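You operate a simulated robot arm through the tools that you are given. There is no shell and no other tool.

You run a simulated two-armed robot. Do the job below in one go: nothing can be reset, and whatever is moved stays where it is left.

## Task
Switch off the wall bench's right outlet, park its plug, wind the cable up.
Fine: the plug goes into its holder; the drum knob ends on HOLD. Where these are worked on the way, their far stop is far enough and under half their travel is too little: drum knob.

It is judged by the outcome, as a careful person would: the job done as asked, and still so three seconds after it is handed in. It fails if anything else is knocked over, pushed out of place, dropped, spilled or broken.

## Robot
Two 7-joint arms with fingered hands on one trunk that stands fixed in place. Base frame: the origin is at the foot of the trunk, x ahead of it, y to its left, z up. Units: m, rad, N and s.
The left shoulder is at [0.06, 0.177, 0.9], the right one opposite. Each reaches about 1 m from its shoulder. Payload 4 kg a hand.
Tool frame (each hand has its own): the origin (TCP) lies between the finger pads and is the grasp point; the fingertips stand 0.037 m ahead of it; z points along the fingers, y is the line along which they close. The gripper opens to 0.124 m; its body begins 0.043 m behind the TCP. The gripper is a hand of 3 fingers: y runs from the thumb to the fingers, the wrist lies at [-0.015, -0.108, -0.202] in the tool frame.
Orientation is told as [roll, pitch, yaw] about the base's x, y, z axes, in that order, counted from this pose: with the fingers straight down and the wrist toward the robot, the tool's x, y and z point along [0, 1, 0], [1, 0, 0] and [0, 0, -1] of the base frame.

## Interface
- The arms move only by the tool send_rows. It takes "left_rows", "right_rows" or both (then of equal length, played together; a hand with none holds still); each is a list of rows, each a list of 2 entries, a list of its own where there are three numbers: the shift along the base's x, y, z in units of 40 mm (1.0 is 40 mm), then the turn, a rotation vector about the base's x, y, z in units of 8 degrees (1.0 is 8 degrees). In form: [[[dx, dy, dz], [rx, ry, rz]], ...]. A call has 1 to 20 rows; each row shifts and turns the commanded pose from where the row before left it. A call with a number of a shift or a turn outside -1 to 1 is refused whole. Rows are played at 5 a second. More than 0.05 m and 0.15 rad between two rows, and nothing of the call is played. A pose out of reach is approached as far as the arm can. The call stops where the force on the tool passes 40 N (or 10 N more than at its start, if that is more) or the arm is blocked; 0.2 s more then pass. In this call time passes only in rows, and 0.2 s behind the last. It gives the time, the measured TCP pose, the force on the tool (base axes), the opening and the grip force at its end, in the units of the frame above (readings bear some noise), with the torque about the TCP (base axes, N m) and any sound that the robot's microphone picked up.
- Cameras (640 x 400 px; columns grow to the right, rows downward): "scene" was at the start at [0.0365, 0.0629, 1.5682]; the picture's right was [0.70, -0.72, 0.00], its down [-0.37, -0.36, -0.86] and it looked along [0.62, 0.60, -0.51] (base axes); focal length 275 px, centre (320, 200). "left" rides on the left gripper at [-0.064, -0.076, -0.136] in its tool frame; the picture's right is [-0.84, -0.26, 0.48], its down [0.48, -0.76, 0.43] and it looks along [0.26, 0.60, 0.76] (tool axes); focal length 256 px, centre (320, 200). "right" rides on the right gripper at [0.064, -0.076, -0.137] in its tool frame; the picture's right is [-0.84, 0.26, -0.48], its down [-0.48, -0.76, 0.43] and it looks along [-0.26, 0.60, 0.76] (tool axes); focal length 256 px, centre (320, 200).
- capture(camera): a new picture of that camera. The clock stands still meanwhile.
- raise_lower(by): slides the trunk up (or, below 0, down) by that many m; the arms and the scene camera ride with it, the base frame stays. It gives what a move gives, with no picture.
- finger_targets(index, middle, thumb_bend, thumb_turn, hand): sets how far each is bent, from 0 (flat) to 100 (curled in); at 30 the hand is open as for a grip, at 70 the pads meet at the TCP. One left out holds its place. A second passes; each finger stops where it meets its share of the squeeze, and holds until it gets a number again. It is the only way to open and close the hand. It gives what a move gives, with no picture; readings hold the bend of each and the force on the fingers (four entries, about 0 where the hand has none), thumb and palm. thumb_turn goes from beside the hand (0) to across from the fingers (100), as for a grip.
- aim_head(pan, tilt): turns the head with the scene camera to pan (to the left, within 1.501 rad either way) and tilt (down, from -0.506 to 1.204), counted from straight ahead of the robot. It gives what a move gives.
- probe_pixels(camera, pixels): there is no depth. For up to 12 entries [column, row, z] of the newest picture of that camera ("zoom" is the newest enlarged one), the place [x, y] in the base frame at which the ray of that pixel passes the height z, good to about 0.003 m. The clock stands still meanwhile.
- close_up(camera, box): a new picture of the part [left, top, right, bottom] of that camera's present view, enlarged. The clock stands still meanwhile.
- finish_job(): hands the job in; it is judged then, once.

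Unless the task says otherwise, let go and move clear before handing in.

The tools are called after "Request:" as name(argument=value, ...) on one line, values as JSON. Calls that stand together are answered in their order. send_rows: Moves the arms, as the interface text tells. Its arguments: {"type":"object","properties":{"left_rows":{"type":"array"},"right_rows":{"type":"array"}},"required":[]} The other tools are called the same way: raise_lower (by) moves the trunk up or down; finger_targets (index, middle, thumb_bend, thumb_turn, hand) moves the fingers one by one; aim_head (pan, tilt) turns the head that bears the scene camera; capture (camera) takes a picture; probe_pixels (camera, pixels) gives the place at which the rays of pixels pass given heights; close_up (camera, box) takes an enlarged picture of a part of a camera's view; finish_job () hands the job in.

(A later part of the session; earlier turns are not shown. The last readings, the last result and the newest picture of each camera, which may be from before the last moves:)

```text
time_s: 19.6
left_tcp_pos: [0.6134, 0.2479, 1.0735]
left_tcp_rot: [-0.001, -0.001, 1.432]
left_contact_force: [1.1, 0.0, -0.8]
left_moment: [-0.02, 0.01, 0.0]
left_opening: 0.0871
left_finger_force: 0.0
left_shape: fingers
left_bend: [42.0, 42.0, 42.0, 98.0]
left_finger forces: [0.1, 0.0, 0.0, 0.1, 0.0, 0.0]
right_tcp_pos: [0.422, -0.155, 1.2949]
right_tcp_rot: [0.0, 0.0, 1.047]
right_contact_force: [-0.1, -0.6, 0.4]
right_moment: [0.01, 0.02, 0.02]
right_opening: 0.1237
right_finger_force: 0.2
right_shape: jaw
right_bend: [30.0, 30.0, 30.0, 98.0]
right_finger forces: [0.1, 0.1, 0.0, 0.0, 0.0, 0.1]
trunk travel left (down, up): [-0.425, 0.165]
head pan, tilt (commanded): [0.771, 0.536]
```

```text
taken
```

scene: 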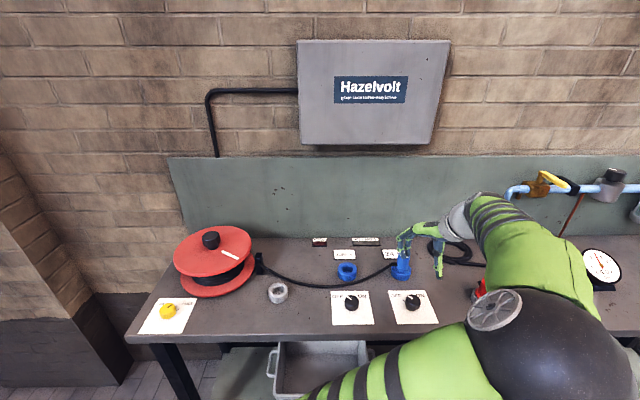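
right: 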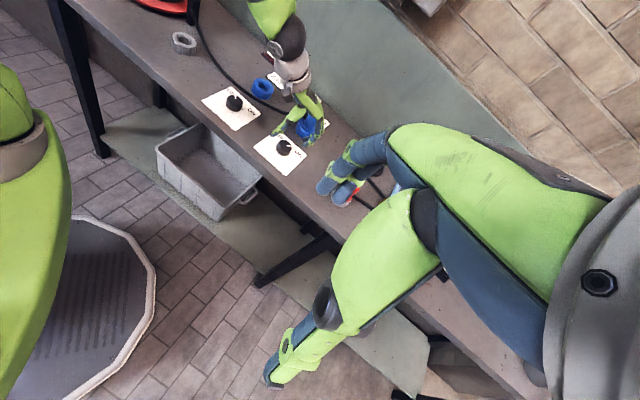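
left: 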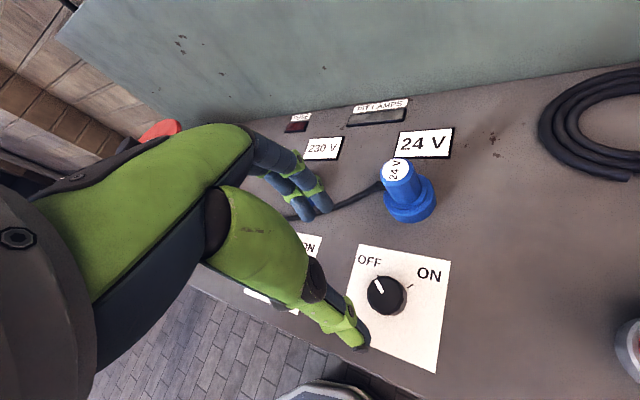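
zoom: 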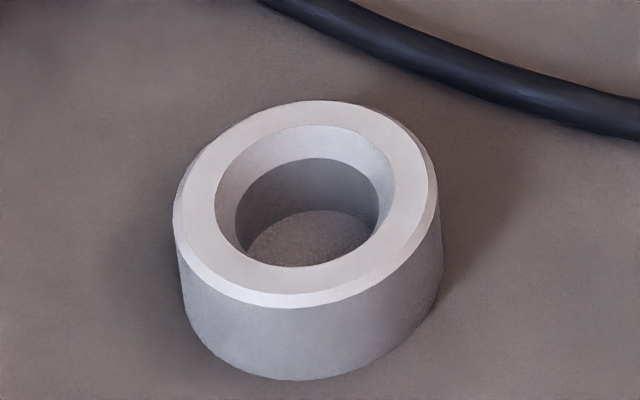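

Holder centre ≈ (0.361,0.556,0.91); plug axis ≈ (0.702,0.335). I move the left hand above the plug with yaw 45°, so the cable passes out at the hand's side.

Request:
send_rows(left_rows=[[[0, 0, 0.7], [0, 0, -0.93]], [[0.55, 0.55, 0], [0, 0, -0.93]], [[0.55, 0.55, 0], [0, 0, -0.93]], [[0.55, 0.55, 0], [0, 0, -0.93]], [[0.55, 0.55, 0], [0, 0, -0.93]]])

Request:
capture(camera="left")

Request:
capture(camera="scene")

Request:
close_up(camera="right", box=[220, 50, 380, 170])

```text
time_s: 20.8
left_tcp_pos: [0.7018, 0.3367, 1.099]
left_tcp_rot: [-0.001, 0.0, 0.782]
left_contact_force: [-0.9, 0.4, 0.4]
left_moment: [-0.01, 0.01, -0.01]
left_opening: 0.0869
left_finger_force: 0.2
left_shape: fingers
left_bend: [42.0, 42.0, 42.0, 98.0]
left_finger forces: [0.1, 0.1, 0.0, 0.0, 0.1, 0.0]
right_tcp_pos: [0.4234, -0.1541, 1.294]
right_tcp_rot: [-0.001, -0.001, 1.05]
right_contact_force: [-0.2, 0.1, 0.9]
right_moment: [0.0, 0.01, 0.06]
right_opening: 0.1239
right_finger_force: 0.0
right_shape: jaw
right_bend: [30.0, 30.0, 30.0, 98.0]
right_finger forces: [0.0, 0.0, 0.1, 0.0, 0.0, 0.0]
trunk travel left (down, up): [-0.425, 0.165]
head pan, tilt (commanded): [0.771, 0.536]
```

```text
taken
```

left: 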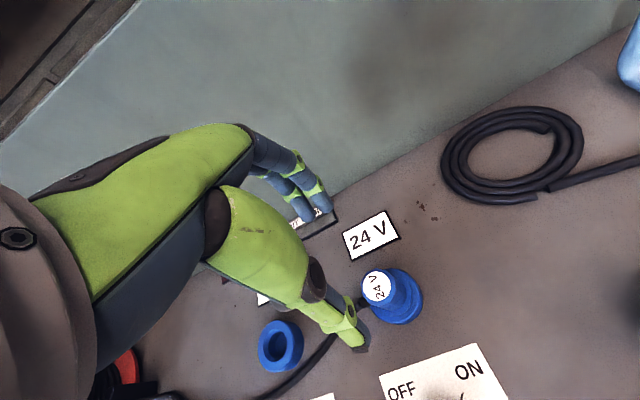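

```text
taken
```

scene: 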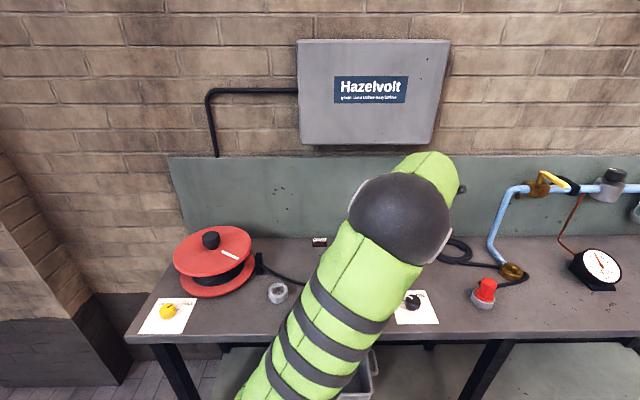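

```text
3.33 times, centred on (300, 110) of right
```

zoom: 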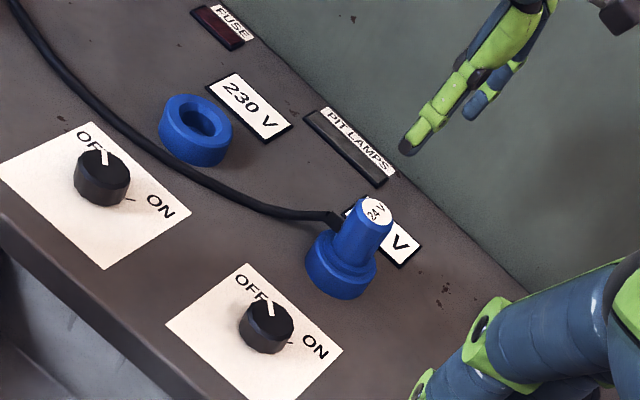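

The plug disc appears at (377,286), within 4 mm of the expected spot. I nudge 2 mm and descend to grip height.

Request:
send_rows(left_rows=[[[0.04, -0.05, -0.9], [0, 0, 0]], [[0, 0, -0.9], [0, 0, 0]], [[0, 0, -0.7], [0, 0, 0]]])

Request:
capture(camera="left")

Request:
close_up(camera="right", box=[260, 70, 360, 160])

```text
time_s: 21.6
left_tcp_pos: [0.7003, 0.3349, 1.0]
left_tcp_rot: [0.0, 0.002, 0.785]
left_contact_force: [0.1, 0.8, -0.1]
left_moment: [0.01, -0.01, 0.0]
left_opening: 0.0869
left_finger_force: 0.2
left_shape: fingers
left_bend: [42.0, 42.0, 42.0, 98.0]
left_finger forces: [0.0, 0.1, 0.0, 0.1, 0.0, 0.0]
right_tcp_pos: [0.4229, -0.1548, 1.2943]
right_tcp_rot: [-0.001, 0.001, 1.047]
right_contact_force: [-0.6, 0.3, -0.4]
right_moment: [0.02, -0.02, -0.01]
right_opening: 0.1239
right_finger_force: 0.1
right_shape: jaw
right_bend: [30.0, 30.0, 30.0, 98.0]
right_finger forces: [0.0, 0.0, 0.0, 0.0, 0.0, 0.0]
trunk travel left (down, up): [-0.425, 0.165]
head pan, tilt (commanded): [0.771, 0.536]
```

```text
taken
```

left: 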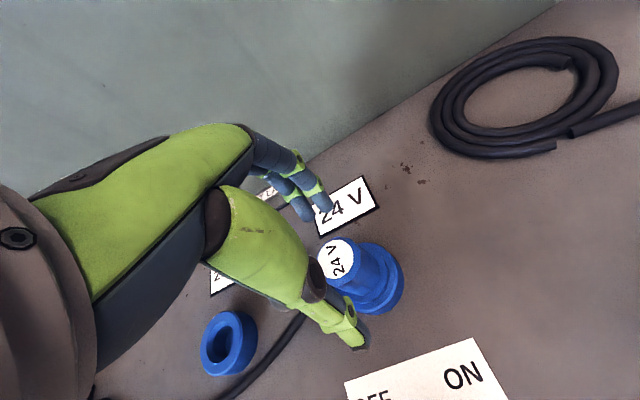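

```text
4.44 times, centred on (310, 115) of right
```

zoom: 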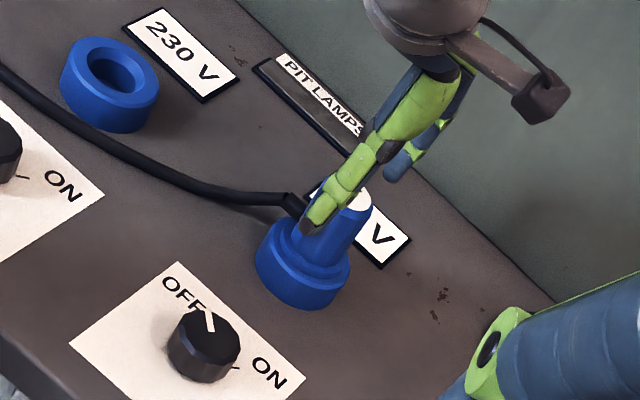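

Alignment is within about 4 mm; I correct it and go down the last 43 mm.

Request:
send_rows(left_rows=[[[0.07, -0.06, -0.4], [0, 0, 0]], [[0, 0, -0.4], [0, 0, 0]], [[0, 0, -0.27], [0, 0, 0]]])

Request:
capture(camera="left")

Request:
close_up(camera="right", box=[280, 80, 340, 150])

```text
time_s: 22.4
left_tcp_pos: [0.7055, 0.331, 0.9577]
left_tcp_rot: [0.0, -0.001, 0.784]
left_contact_force: [0.9, 0.2, 0.5]
left_moment: [-0.01, 0.0, -0.02]
left_opening: 0.0871
left_finger_force: 0.0
left_shape: fingers
left_bend: [42.0, 42.0, 42.0, 98.0]
left_finger forces: [0.1, 0.1, 0.0, 0.0, 0.0, 0.1]
right_tcp_pos: [0.4218, -0.1543, 1.2944]
right_tcp_rot: [-0.001, 0.001, 1.047]
right_contact_force: [0.7, -0.2, -0.2]
right_moment: [0.0, 0.03, -0.02]
right_opening: 0.1237
right_finger_force: 0.1
right_shape: jaw
right_bend: [30.0, 30.0, 30.0, 98.0]
right_finger forces: [0.0, 0.0, 0.1, 0.0, 0.1, 0.0]
trunk travel left (down, up): [-0.425, 0.165]
head pan, tilt (commanded): [0.771, 0.536]
```

```text
taken
```

left: 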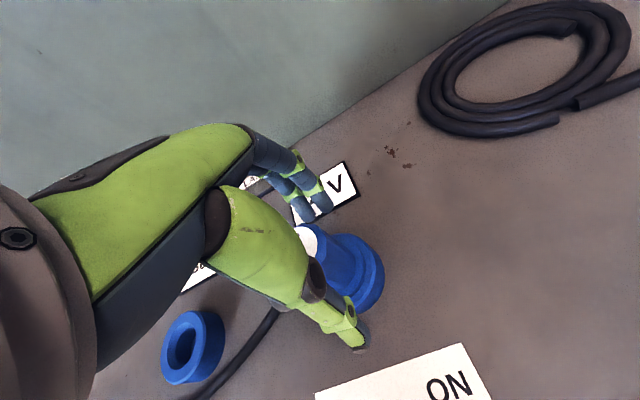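

```text
5.71 times, centred on (310, 115) of right
```

zoom: 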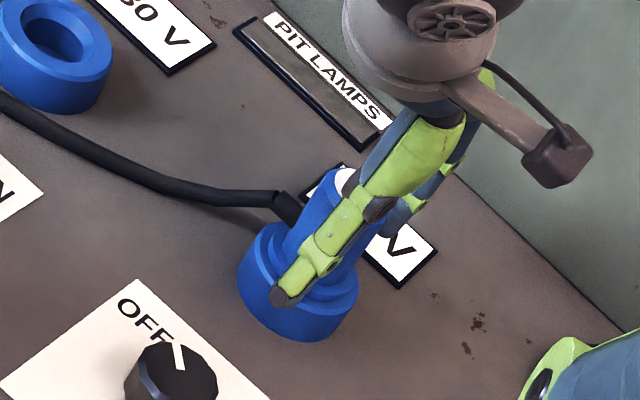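

The thumb and fingers bracket the plug body. I rise 4 mm so the tips clear the collar, then close.

Request:
send_rows(left_rows=[[[0, 0, 0.1], [0, 0, 0]]])

Request:
finger_targets(hand="left", index=68, middle=68, thumb_bend=68)

Request:
capture(camera="left")

Request:
close_up(camera="right", box=[280, 80, 340, 150])

```text
time_s: 22.8
left_tcp_pos: [0.7054, 0.331, 0.9606]
left_tcp_rot: [0.001, 0.001, 0.783]
left_contact_force: [-0.1, 0.3, -0.5]
left_moment: [0.01, -0.01, 0.05]
left_opening: 0.087
left_finger_force: 0.1
left_shape: fingers
left_bend: [42.0, 42.0, 42.0, 98.0]
left_finger forces: [0.0, 0.0, 0.1, 0.1, 0.0, 0.0]
right_tcp_pos: [0.4224, -0.1549, 1.2944]
right_tcp_rot: [0.0, 0.001, 1.048]
right_contact_force: [-1.0, 0.4, 1.0]
right_moment: [0.02, -0.01, -0.03]
right_opening: 0.1237
right_finger_force: 0.1
right_shape: jaw
right_bend: [30.0, 30.0, 30.0, 98.0]
right_finger forces: [0.1, 0.1, 0.0, 0.1, 0.0, 0.1]
trunk travel left (down, up): [-0.425, 0.165]
head pan, tilt (commanded): [0.771, 0.536]
```

```text
time_s: 23.8
left_tcp_pos: [0.7042, 0.3315, 0.9618]
left_tcp_rot: [-0.003, -0.002, 0.783]
left_contact_force: [2.3, 0.7, 12.3]
left_moment: [0.39, -0.41, -0.06]
left_opening: 0.032
left_finger_force: 19.6
left_shape: fingers
left_bend: [61.0, 58.0, 63.0, 96.0]
left_finger forces: [8.5, 10.8, 0.0, 0.0, 19.5, 0.1]
right_tcp_pos: [0.4215, -0.1551, 1.2945]
right_tcp_rot: [-0.002, 0.001, 1.047]
right_contact_force: [-0.1, -0.4, 0.7]
right_moment: [0.0, -0.02, -0.01]
right_opening: 0.1237
right_finger_force: 0.0
right_shape: jaw
right_bend: [30.0, 30.0, 30.0, 98.0]
right_finger forces: [0.0, 0.0, 0.1, 0.0, 0.0, 0.0]
trunk travel left (down, up): [-0.425, 0.165]
head pan, tilt (commanded): [0.771, 0.536]
```

```text
taken
```

left: 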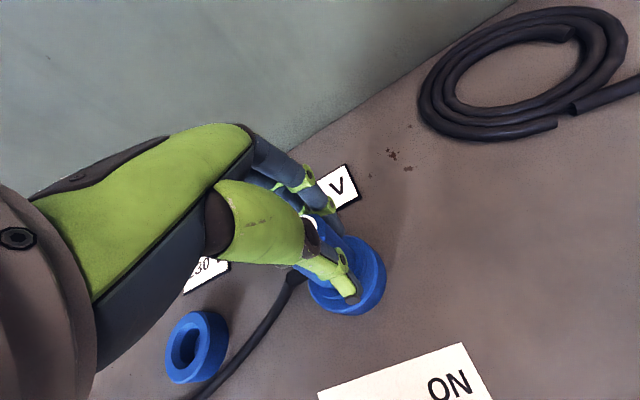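

```text
5.71 times, centred on (310, 115) of right
```

zoom: 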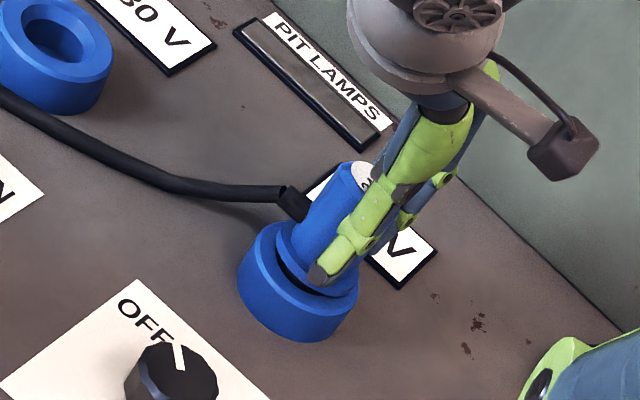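

The plug is gripped and already seems to lift slightly (a gap at (290,280) under the collar). I pull straight up slowly.

Request:
send_rows(left_rows=[[[0, 0, 0.25], [0, 0, 0]], [[0, 0, 0.25], [0, 0, 0]], [[0, 0, 0.25], [0, 0, 0]], [[0, 0, 0.25], [0, 0, 0]]])

Request:
close_up(camera="right", box=[280, 80, 340, 150])

Request:
capture(camera="left")

```text
time_s: 24.8
left_tcp_pos: [0.7056, 0.3309, 1.0019]
left_tcp_rot: [0.001, -0.001, 0.785]
left_contact_force: [0.3, -0.5, -1.4]
left_moment: [-0.05, 0.0, -0.02]
left_opening: 0.0294
left_finger_force: 16.5
left_shape: fingers
left_bend: [61.0, 59.0, 64.0, 97.0]
left_finger forces: [7.7, 9.5, 0.0, 0.0, 16.3, 0.1]
right_tcp_pos: [0.4229, -0.1549, 1.2936]
right_tcp_rot: [0.0, -0.001, 1.048]
right_contact_force: [-0.6, -0.6, 0.2]
right_moment: [-0.01, -0.01, 0.03]
right_opening: 0.1236
right_finger_force: 0.0
right_shape: jaw
right_bend: [30.0, 30.0, 30.0, 98.0]
right_finger forces: [0.0, 0.0, 0.0, 0.1, 0.1, 0.0]
trunk travel left (down, up): [-0.425, 0.165]
head pan, tilt (commanded): [0.771, 0.536]
```

```text
5.71 times, centred on (310, 115) of right
```

zoom: 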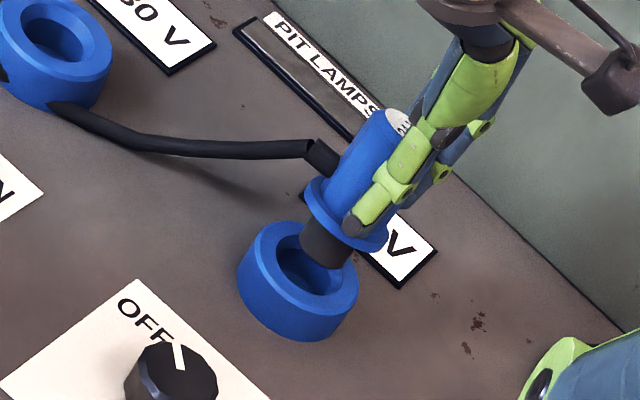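

```text
taken
```

left: 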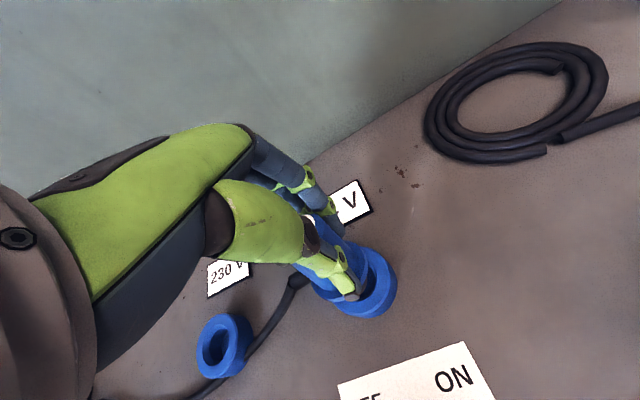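

The plug is out of the outlet and held upright with its dark pin showing at (325,255). I lift it further and carry it to above the holder.

Request:
send_rows(left_rows=[[[0, 0, 0.8], [0, 0, 0]], [[0, 0, 0.8], [0, 0, 0]], [[-0.86, 0.56, 0], [0, 0, 0]], [[-0.86, 0.56, 0], [0, 0, 0]], [[-0.86, 0.56, 0], [0, 0, 0]], [[-0.86, 0.56, 0], [0, 0, 0]], [[-0.86, 0.56, 0], [0, 0, 0]], [[-0.86, 0.56, 0], [0, 0, 0]], [[-0.86, 0.56, 0], [0, 0, 0]], [[-0.86, 0.56, 0], [0, 0, 0]], [[-0.86, 0.56, 0], [0, 0, 0]], [[-0.86, 0.56, 0], [0, 0, 0]]])

Request:
capture(camera="left")

Request:
capture(camera="scene")

Request:
capture(camera="right")

```text
time_s: 27.4
left_tcp_pos: [0.3585, 0.5542, 1.0674]
left_tcp_rot: [0.0, 0.001, 0.783]
left_contact_force: [-1.0, 0.3, -2.0]
left_moment: [-0.01, -0.02, 0.0]
left_opening: 0.0285
left_finger_force: 16.6
left_shape: fingers
left_bend: [61.0, 59.0, 65.0, 97.0]
left_finger forces: [7.9, 9.6, 0.0, 0.0, 15.8, 0.0]
right_tcp_pos: [0.4228, -0.1558, 1.2945]
right_tcp_rot: [0.002, -0.001, 1.047]
right_contact_force: [0.4, -0.7, 0.4]
right_moment: [0.03, -0.01, -0.01]
right_opening: 0.1235
right_finger_force: 0.0
right_shape: jaw
right_bend: [30.0, 30.0, 30.0, 98.0]
right_finger forces: [0.1, 0.0, 0.1, 0.1, 0.0, 0.0]
trunk travel left (down, up): [-0.425, 0.165]
head pan, tilt (commanded): [0.771, 0.536]
```

```text
taken
```

left: 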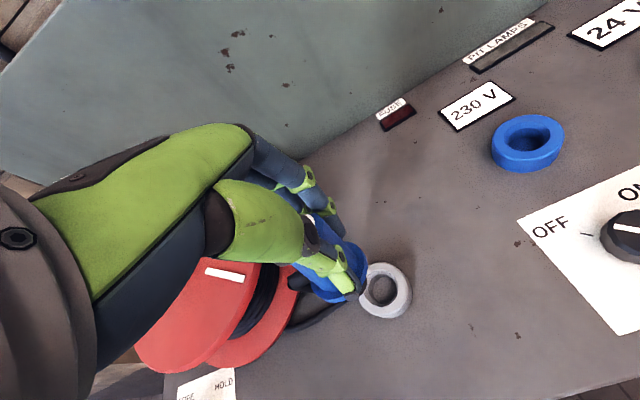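

```text
taken
```

scene: 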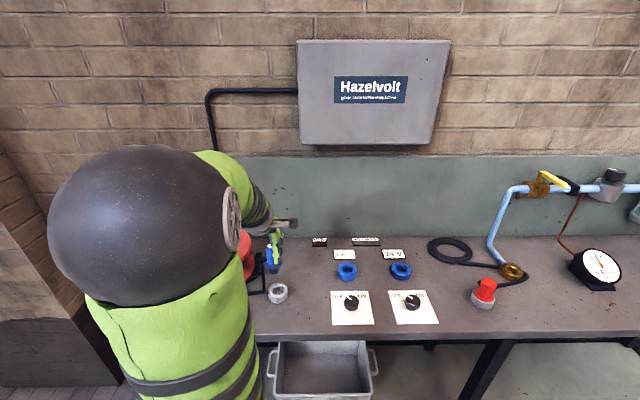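

```text
taken
```

right: 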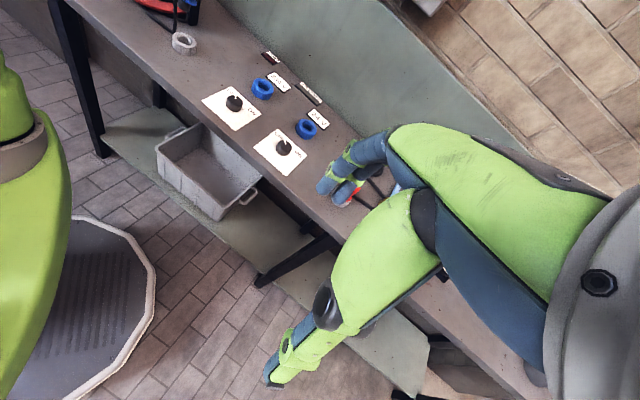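

The plug hangs above the holder. I take close-ups to measure the pin against the holder.

Request:
close_up(camera="scene", box=[235, 225, 315, 310])

Request:
close_up(camera="left", box=[270, 200, 430, 340])

Request:
close_up(camera="right", box=[130, 0, 240, 80])

```text
4.71 times, centred on (275, 268) of scene
```

zoom: 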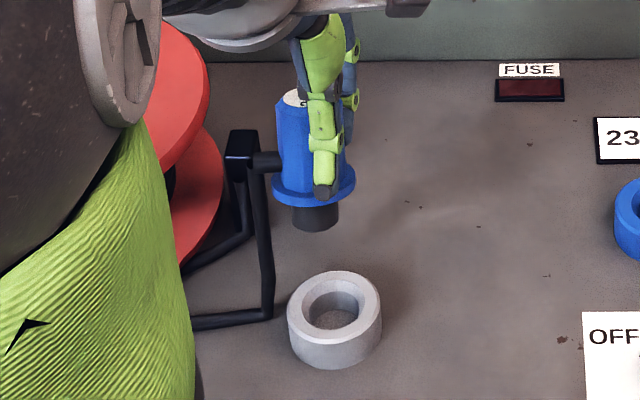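

```text
2.86 times, centred on (350, 270) of left
```

zoom: 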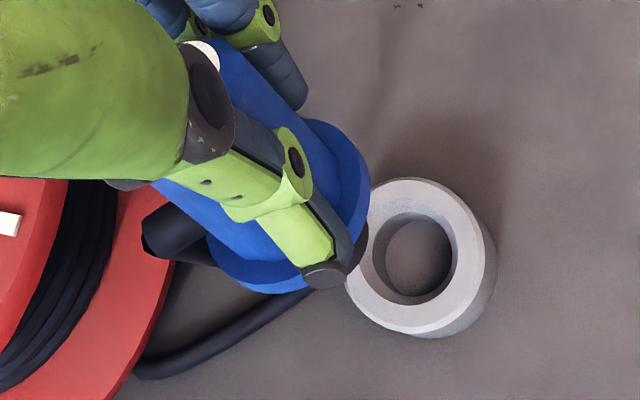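

```text
5.00 times, centred on (185, 40) of right
```

zoom: 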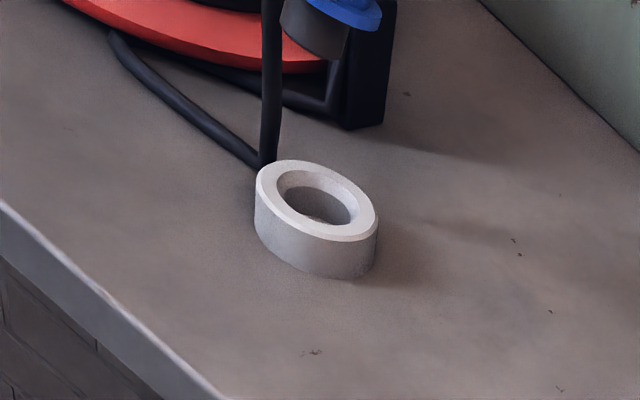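

The scene zoom shows the pin at (315,220) and holder hole at (334,304). I turn the right hand further left in place to get a second, sideways view of the plug and holder.

Request:
send_rows(right_rows=[[[0, 0, 0], [0, 0, 1]], [[0, 0, 0], [0, 0, 1]], [[0, 0, 0], [0, 0, 1]], [[0, 0, 0], [0, 0, 1]], [[0, 0, 0], [0, 0, 1]], [[0, 0, 0], [0, 0, 1]]])

Request:
capture(camera="right")

```text
time_s: 28.8
left_tcp_pos: [0.3594, 0.555, 1.0665]
left_tcp_rot: [0.0, -0.001, 0.784]
left_contact_force: [-0.1, -0.1, -1.8]
left_moment: [-0.02, -0.01, 0.03]
left_opening: 0.0286
left_finger_force: 16.6
left_shape: fingers
left_bend: [61.0, 59.0, 65.0, 97.0]
left_finger forces: [7.8, 9.6, 0.0, 0.0, 15.8, 0.0]
right_tcp_pos: [0.4239, -0.1544, 1.293]
right_tcp_rot: [0.0, 0.001, 1.888]
right_contact_force: [-1.1, -1.2, 0.9]
right_moment: [0.0, 0.03, 0.04]
right_opening: 0.1236
right_finger_force: 0.1
right_shape: jaw
right_bend: [30.0, 30.0, 30.0, 98.0]
right_finger forces: [0.0, 0.1, 0.1, 0.1, 0.0, 0.0]
trunk travel left (down, up): [-0.425, 0.165]
head pan, tilt (commanded): [0.771, 0.536]
```

```text
taken
```

right: 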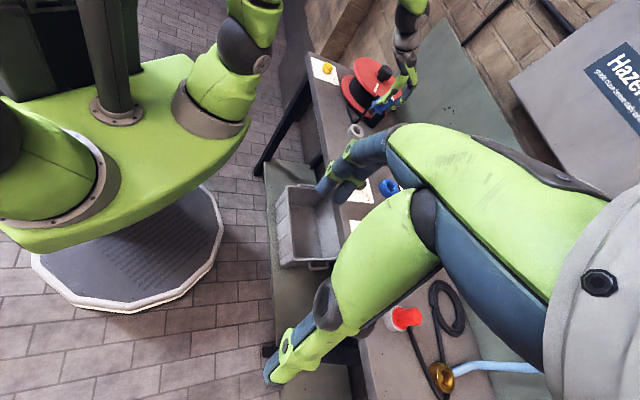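

The right camera now sees plug and holder at about (375,110). I zoom on it.

Request:
close_up(camera="right", box=[330, 70, 430, 145])

Request:
close_up(camera="scene", box=[250, 235, 310, 310])

```text
5.33 times, centred on (380, 108) of right
```

zoom: 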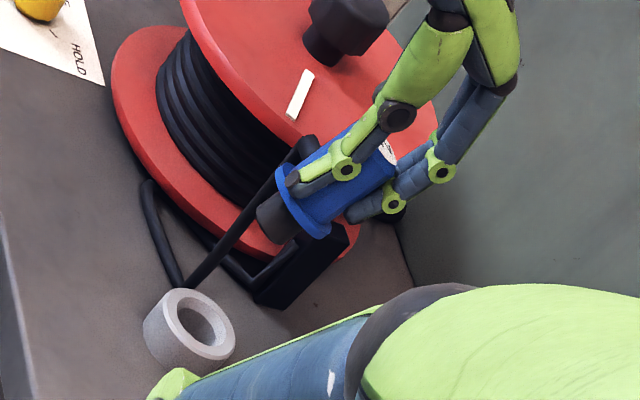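

```text
5.33 times, centred on (280, 272) of scene
```

zoom: 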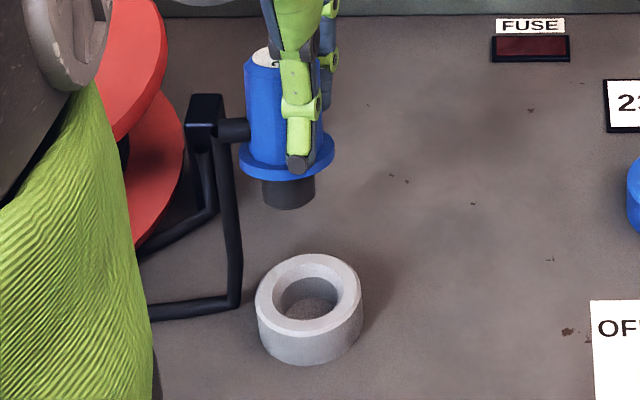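

The side view suggests the plug may be tilted in the grip. I triangulate the pin end and disc with both cameras to be sure.

Request:
capture(camera="scene")

Request:
probe_pixels(camera="scene", pixels=[[274.2, 271.6, 0.96], [274.2, 271.6, 0.98], [274.2, 271.6, 1.0], [274.2, 271.6, 1.02], [270, 245, 1.04], [270, 245, 1.06], [270, 245, 1.08], [270, 245, 1.1]])

Request:
probe_pixels(camera="right", pixels=[[369.9, 112.1, 0.96], [369.9, 112.1, 0.98], [369.9, 112.1, 1.0], [369.9, 112.1, 1.02], [392.9, 99, 1.04], [392.9, 99, 1.06], [392.9, 99, 1.08], [392.9, 99, 1.1], [357.5, 131.3, 0.9], [357.5, 131.3, 0.91], [357.5, 131.3, 0.92]])

```text
taken
```

scene: 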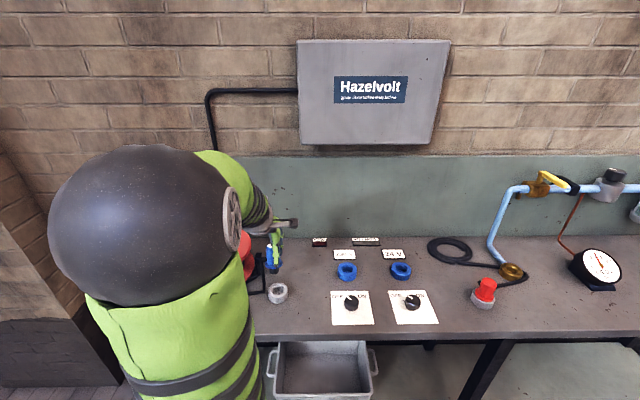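

```text
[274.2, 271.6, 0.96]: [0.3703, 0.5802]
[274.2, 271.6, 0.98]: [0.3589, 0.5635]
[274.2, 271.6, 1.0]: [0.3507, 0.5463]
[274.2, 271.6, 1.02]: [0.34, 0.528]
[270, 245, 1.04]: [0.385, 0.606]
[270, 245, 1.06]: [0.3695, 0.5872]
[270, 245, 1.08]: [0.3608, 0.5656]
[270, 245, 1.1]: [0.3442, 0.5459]
```

```text
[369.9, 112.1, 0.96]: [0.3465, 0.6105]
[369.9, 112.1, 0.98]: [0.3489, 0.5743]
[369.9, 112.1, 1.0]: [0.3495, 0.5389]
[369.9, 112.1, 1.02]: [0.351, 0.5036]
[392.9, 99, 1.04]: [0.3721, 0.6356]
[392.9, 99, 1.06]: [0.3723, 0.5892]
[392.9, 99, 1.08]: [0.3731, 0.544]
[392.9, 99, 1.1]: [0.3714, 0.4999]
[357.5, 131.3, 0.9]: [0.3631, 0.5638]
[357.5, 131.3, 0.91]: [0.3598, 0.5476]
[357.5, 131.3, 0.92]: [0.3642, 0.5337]
```

The pin end triangulates to about (0.350,0.549,0.996), about 11 mm to the front of the TCP, so the plug leans roughly 10° (bottom toward the thumb). I tilt the hand 10° about the bench's long axis to bring the plug upright and look again.

Request:
send_rows(left_rows=[[[0, 0, 0], [0.442, -0.442, 0]], [[0, 0, 0], [0.442, -0.442, 0]]])

Request:
close_up(camera="right", box=[340, 80, 420, 140])

Request:
close_up(camera="scene", box=[250, 235, 310, 310])

Request:
close_up(camera="left", box=[270, 200, 430, 340])

```text
time_s: 29.4
left_tcp_pos: [0.36, 0.5531, 1.0665]
left_tcp_rot: [-0.001, -0.156, 0.781]
left_contact_force: [0.4, -0.5, -1.1]
left_moment: [-0.02, 0.02, 0.0]
left_opening: 0.0286
left_finger_force: 17.4
left_shape: fingers
left_bend: [61.0, 59.0, 65.0, 97.0]
left_finger forces: [7.8, 9.7, 0.1, 0.0, 15.9, 0.1]
right_tcp_pos: [0.423, -0.1544, 1.293]
right_tcp_rot: [-0.001, 0.001, 1.885]
right_contact_force: [-0.2, -0.2, -0.3]
right_moment: [0.01, -0.01, 0.01]
right_opening: 0.124
right_finger_force: 0.1
right_shape: jaw
right_bend: [30.0, 30.0, 30.0, 98.0]
right_finger forces: [0.0, 0.0, 0.0, 0.1, 0.1, 0.0]
trunk travel left (down, up): [-0.425, 0.165]
head pan, tilt (commanded): [0.771, 0.536]
```

```text
6.67 times, centred on (380, 110) of right
```

zoom: 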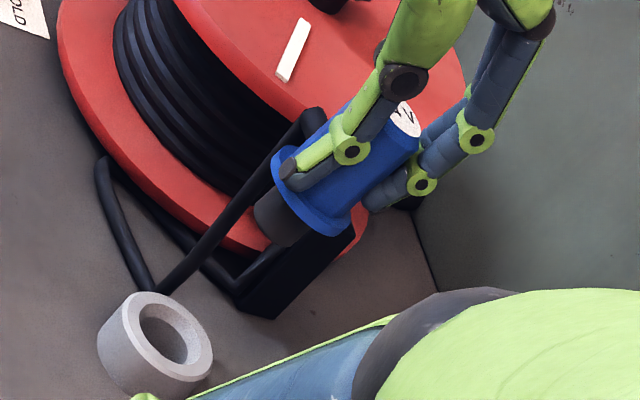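

```text
5.33 times, centred on (280, 272) of scene
```

zoom: 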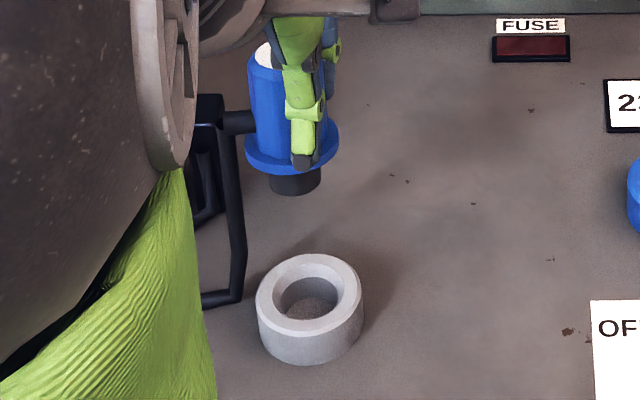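

```text
2.86 times, centred on (350, 270) of left
```

zoom: 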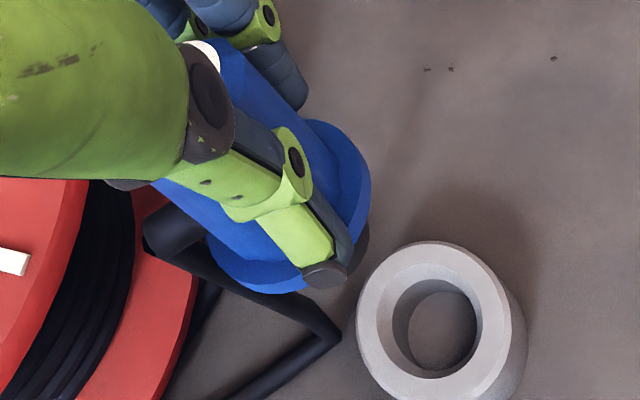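

The plug looks closer to upright. I zoom in more on it from both views to judge the remaining lean.

Request:
close_up(camera="scene", box=[262, 240, 288, 280])

Request:
close_up(camera="right", box=[362, 90, 402, 120])

```text
10.00 times, centred on (275, 260) of scene
```

zoom: 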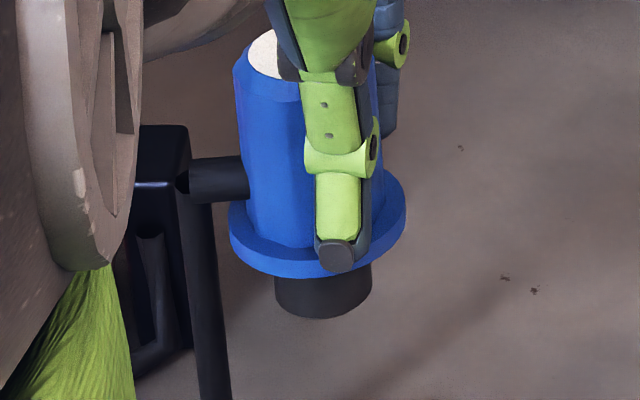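

```text
13.33 times, centred on (382, 105) of right
```

zoom: 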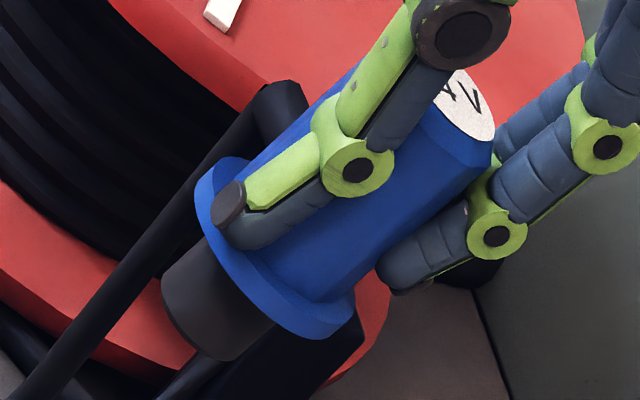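

The plug is now upright within a few degrees. I zoom on the holder in both views to measure the offset between pin and hole.

Request:
close_up(camera="scene", box=[262, 272, 294, 306])

Request:
close_up(camera="right", box=[340, 118, 376, 145])

Request:
probe_pixels(camera="scene", pixels=[[275.3, 268.5, 0.98], [275.3, 268.5, 1.0], [275.3, 268.5, 1.02]])

Request:
probe_pixels(camera="right", pixels=[[373.15, 113.9, 0.98], [373.15, 113.9, 1.0], [373.15, 113.9, 1.02]])

```text
11.76 times, centred on (278, 289) of scene
```

zoom: 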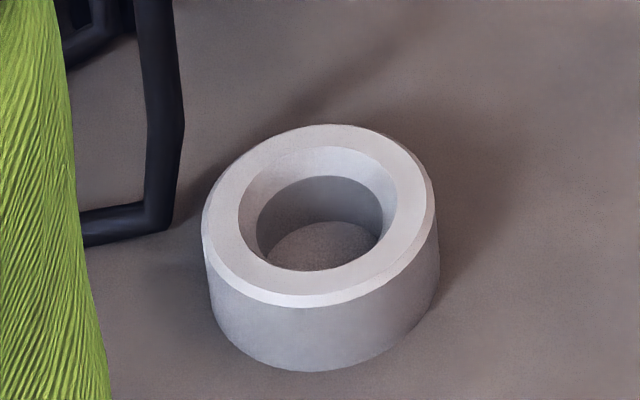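

```text
14.81 times, centred on (358, 132) of right
```

zoom: 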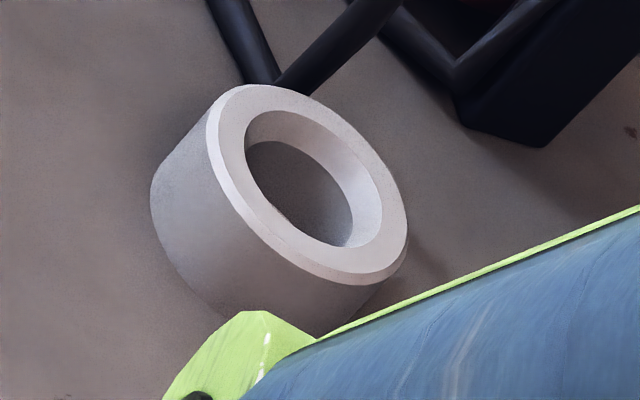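

```text
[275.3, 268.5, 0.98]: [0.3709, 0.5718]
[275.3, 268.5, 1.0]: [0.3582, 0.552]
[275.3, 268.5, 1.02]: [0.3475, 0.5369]
```

```text
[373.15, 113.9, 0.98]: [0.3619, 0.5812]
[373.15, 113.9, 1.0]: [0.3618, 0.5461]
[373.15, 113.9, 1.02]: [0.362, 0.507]
```

The pin end is at about (0.3615,0.556,0.995). Now the hole centre from both views.

Request:
probe_pixels(camera="scene", pixels=[[277.8, 289.8, 0.9], [277.8, 289.8, 0.905], [277.8, 289.8, 0.91], [277.8, 289.8, 0.915], [277.8, 289.8, 0.92]])

Request:
probe_pixels(camera="right", pixels=[[357.5, 130.7, 0.9], [357.5, 130.7, 0.905], [357.5, 130.7, 0.91], [357.5, 130.7, 0.915], [357.5, 130.7, 0.92]])

```text
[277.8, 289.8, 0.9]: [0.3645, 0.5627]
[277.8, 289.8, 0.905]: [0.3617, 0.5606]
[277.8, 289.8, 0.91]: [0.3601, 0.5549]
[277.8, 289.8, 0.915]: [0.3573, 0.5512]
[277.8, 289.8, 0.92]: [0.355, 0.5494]
```

```text
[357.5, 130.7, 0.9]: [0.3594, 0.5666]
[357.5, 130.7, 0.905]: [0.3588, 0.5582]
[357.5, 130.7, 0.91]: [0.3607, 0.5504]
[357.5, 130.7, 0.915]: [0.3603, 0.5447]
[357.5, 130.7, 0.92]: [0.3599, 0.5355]
```

Pin and hole are within ~1.5 mm. I shift slightly and descend until the pin is just above the hole, then check.

Request:
send_rows(left_rows=[[[-0.03, 0.03, -0.7], [0, 0, 0]], [[0, 0, -0.7], [0, 0, 0]], [[0, 0, -0.6], [0, 0, 0]]])

Request:
close_up(camera="scene", box=[255, 255, 300, 305])

Request:
close_up(camera="right", box=[335, 95, 385, 145])

```text
time_s: 30.2
left_tcp_pos: [0.3623, 0.5566, 0.9925]
left_tcp_rot: [0.001, -0.172, 0.781]
left_contact_force: [0.2, 0.8, -2.9]
left_moment: [-0.05, -0.02, -0.03]
left_opening: 0.0281
left_finger_force: 17.0
left_shape: fingers
left_bend: [62.0, 59.0, 65.0, 97.0]
left_finger forces: [8.1, 9.6, 0.0, 0.0, 15.9, 0.1]
left hand out of reach, approached as far as the arm can: row 1
right_tcp_pos: [0.4234, -0.1528, 1.2934]
right_tcp_rot: [0.001, 0.001, 1.887]
right_contact_force: [-0.3, 1.0, -0.1]
right_moment: [-0.03, 0.0, 0.03]
right_opening: 0.1235
right_finger_force: 0.0
right_shape: jaw
right_bend: [30.0, 30.0, 30.0, 98.0]
right_finger forces: [0.0, 0.0, 0.0, 0.0, 0.1, 0.0]
trunk travel left (down, up): [-0.425, 0.165]
head pan, tilt (commanded): [0.771, 0.536]
```

```text
8.00 times, centred on (278, 280) of scene
```

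zoom: 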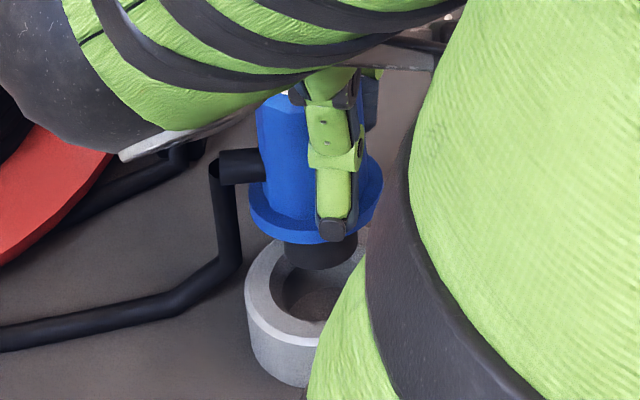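

```text
8.00 times, centred on (360, 120) of right
```

zoom: 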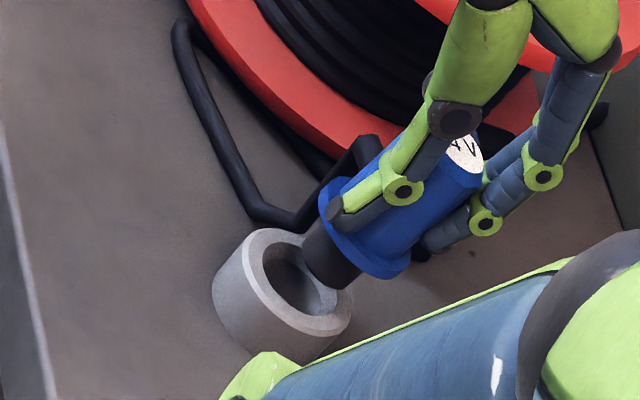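

The move reported one row out of reach and the arm took a different posture. I look at the whole scene before continuing.

Request:
capture(camera="scene")

Request:
capture(camera="right")

Request:
capture(camera="left")

```text
taken
```

scene: 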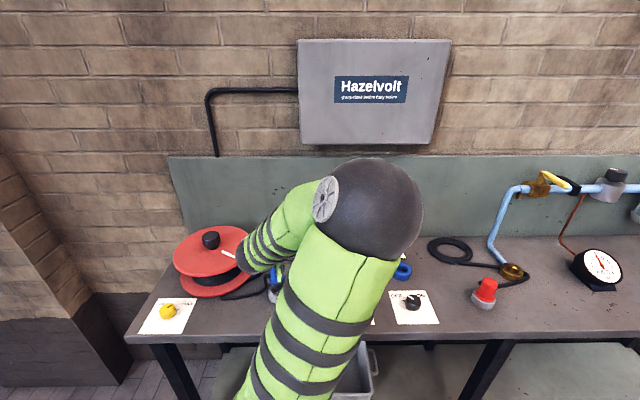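

```text
taken
```

right: 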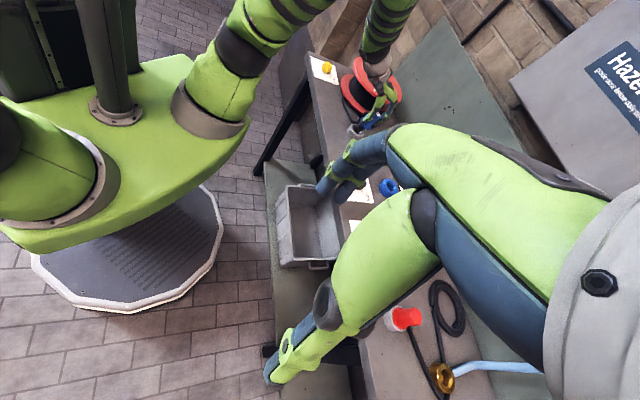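

```text
taken
```

left: 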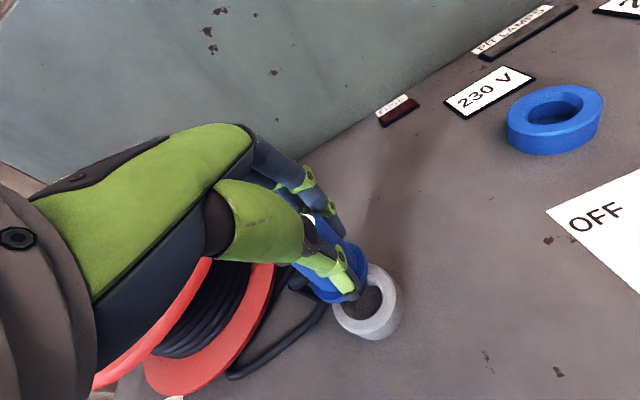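

The posture has the elbow up and clear, nothing touched. I measure the pin end again in both views.

Request:
close_up(camera="scene", box=[266, 270, 292, 300])

Request:
close_up(camera="right", box=[346, 112, 378, 140])

```text
13.33 times, centred on (279, 285) of scene
```

zoom: 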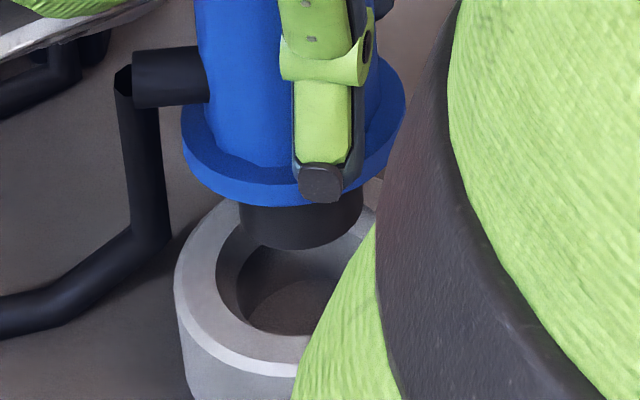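

```text
14.29 times, centred on (362, 126) of right
```

zoom: 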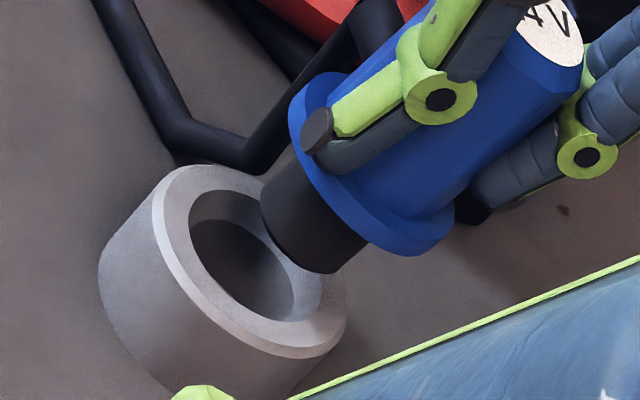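

Request:
probe_pixels(camera="scene", pixels=[[277.6, 285.4, 0.91], [277.6, 285.4, 0.92], [277.6, 285.4, 0.93]])

Request:
probe_pixels(camera="right", pixels=[[360.95, 127.96, 0.91], [360.95, 127.96, 0.92], [360.95, 127.96, 0.93]])

```text
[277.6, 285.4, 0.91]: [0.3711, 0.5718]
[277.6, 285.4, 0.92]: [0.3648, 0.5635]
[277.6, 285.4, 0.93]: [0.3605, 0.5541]
```

```text
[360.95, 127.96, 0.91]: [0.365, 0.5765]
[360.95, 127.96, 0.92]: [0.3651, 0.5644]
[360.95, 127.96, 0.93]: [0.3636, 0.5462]
```

The pin end is ≈(0.365,0.563,0.920) against the hole at (0.360,0.558,0.907), so about 5 mm too far back. I shift 4 mm toward the front in each axis and descend in small steps.

Request:
send_rows(left_rows=[[[-0.1, -0.11, 0], [0, 0, 0]], [[0, 0, -0.2], [0, 0, 0]], [[0, 0, -0.2], [0, 0, 0]]])

Request:
close_up(camera="scene", box=[266, 270, 292, 300])

Request:
close_up(camera="right", box=[346, 112, 378, 140])

```text
time_s: 31.0
left_tcp_pos: [0.3593, 0.5501, 0.9777]
left_tcp_rot: [0.001, -0.174, 0.784]
left_contact_force: [-0.3, -0.6, -2.4]
left_moment: [-0.01, 0.01, 0.01]
left_opening: 0.0281
left_finger_force: 16.0
left_shape: fingers
left_bend: [62.0, 59.0, 65.0, 97.0]
left_finger forces: [7.8, 9.6, 0.0, 0.1, 15.9, 0.0]
right_tcp_pos: [0.4237, -0.1537, 1.2943]
right_tcp_rot: [0.0, 0.0, 1.885]
right_contact_force: [-0.8, -0.6, -0.3]
right_moment: [0.04, -0.01, -0.03]
right_opening: 0.1237
right_finger_force: 0.0
right_shape: jaw
right_bend: [30.0, 30.0, 30.0, 98.0]
right_finger forces: [0.1, 0.0, 0.0, 0.0, 0.1, 0.0]
trunk travel left (down, up): [-0.425, 0.165]
head pan, tilt (commanded): [0.771, 0.536]
```

```text
13.33 times, centred on (279, 285) of scene
```

zoom: 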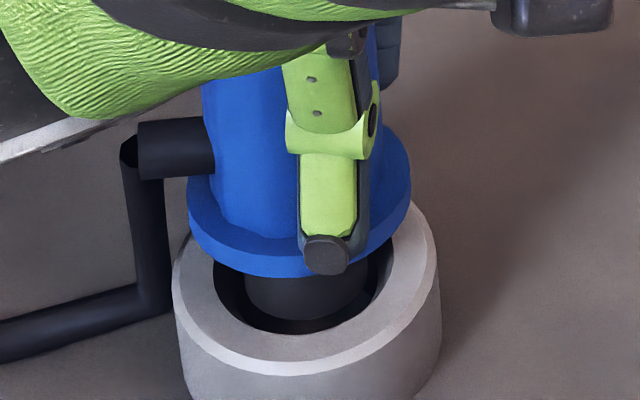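

```text
14.29 times, centred on (362, 126) of right
```

zoom: 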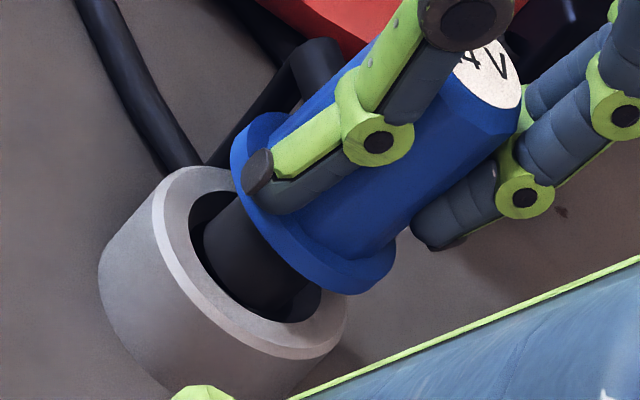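

The pin is entering the hole, centred in both views. I continue down in small steps until contact.

Request:
send_rows(left_rows=[[[0, 0, -0.12], [0, 0, 0]], [[0, 0, -0.12], [0, 0, 0]], [[0, 0, -0.12], [0, 0, 0]]])

Request:
close_up(camera="scene", box=[266, 270, 292, 300])

Request:
close_up(camera="right", box=[346, 112, 378, 140])

```text
time_s: 31.8
left_tcp_pos: [0.3586, 0.5488, 0.9633]
left_tcp_rot: [-0.001, -0.175, 0.783]
left_contact_force: [1.0, 0.9, -2.1]
left_moment: [0.04, -0.05, 0.03]
left_opening: 0.0282
left_finger_force: 17.0
left_shape: fingers
left_bend: [62.0, 59.0, 65.0, 97.0]
left_finger forces: [8.1, 10.1, 0.0, 0.0, 15.7, 0.1]
right_tcp_pos: [0.4232, -0.1537, 1.2937]
right_tcp_rot: [-0.002, -0.002, 1.884]
right_contact_force: [0.2, 0.0, 0.3]
right_moment: [-0.02, 0.02, 0.02]
right_opening: 0.1236
right_finger_force: 0.1
right_shape: jaw
right_bend: [30.0, 30.0, 30.0, 98.0]
right_finger forces: [0.0, 0.1, 0.0, 0.0, 0.0, 0.1]
trunk travel left (down, up): [-0.425, 0.165]
head pan, tilt (commanded): [0.771, 0.536]
```

```text
13.33 times, centred on (279, 285) of scene
```

zoom: 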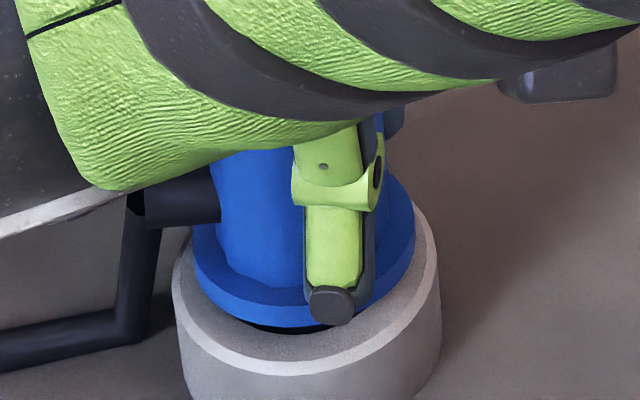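

```text
14.29 times, centred on (362, 126) of right
```

zoom: 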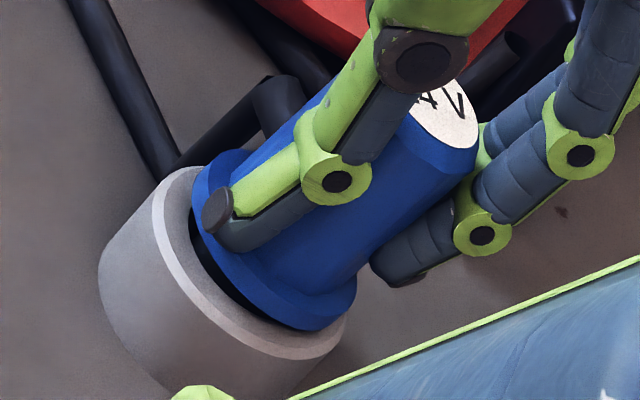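

Almost seated; a small gap remains. I press down a few more millimetres gently.

Request:
send_rows(left_rows=[[[0, 0, -0.06], [0, 0, 0]], [[0, 0, -0.06], [0, 0, 0]]])

Request:
close_up(camera="scene", box=[266, 270, 292, 300])

Request:
close_up(camera="right", box=[346, 112, 378, 140])

```text
time_s: 32.4
left_tcp_pos: [0.358, 0.5488, 0.9597]
left_tcp_rot: [0.0, -0.178, 0.783]
left_contact_force: [-0.2, -3.5, 10.8]
left_moment: [0.2, -0.21, -0.04]
left_opening: 0.0281
left_finger_force: 19.1
left_shape: fingers
left_bend: [62.0, 59.0, 65.0, 96.0]
left_finger forces: [8.3, 10.2, 0.0, 0.0, 20.2, 0.0]
right_tcp_pos: [0.4223, -0.1546, 1.2932]
right_tcp_rot: [0.001, 0.001, 1.885]
right_contact_force: [-0.4, -0.5, 0.8]
right_moment: [-0.01, 0.02, 0.0]
right_opening: 0.1237
right_finger_force: 0.1
right_shape: jaw
right_bend: [30.0, 30.0, 30.0, 98.0]
right_finger forces: [0.0, 0.0, 0.0, 0.0, 0.1, 0.1]
trunk travel left (down, up): [-0.425, 0.165]
head pan, tilt (commanded): [0.771, 0.536]
```

```text
13.33 times, centred on (279, 285) of scene
```

zoom: 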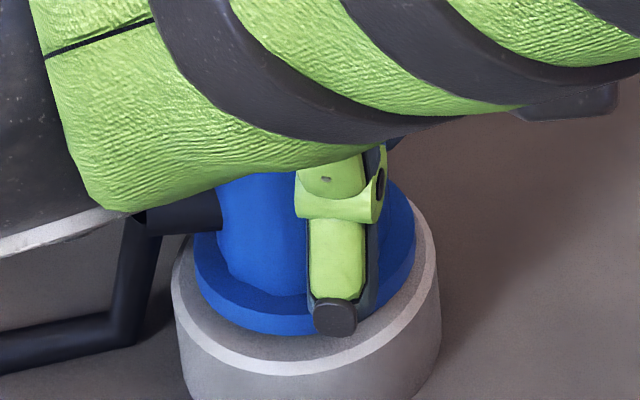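

```text
14.29 times, centred on (362, 126) of right
```

zoom: 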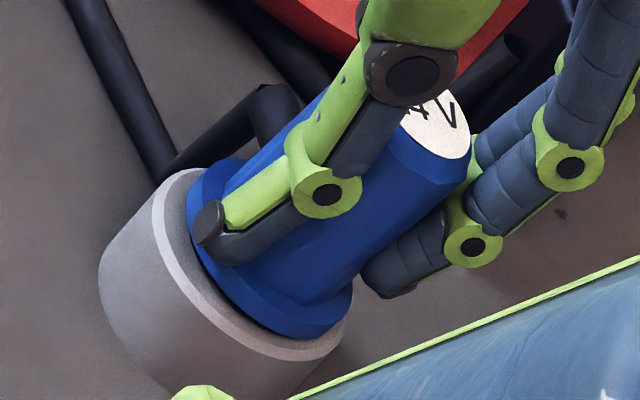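

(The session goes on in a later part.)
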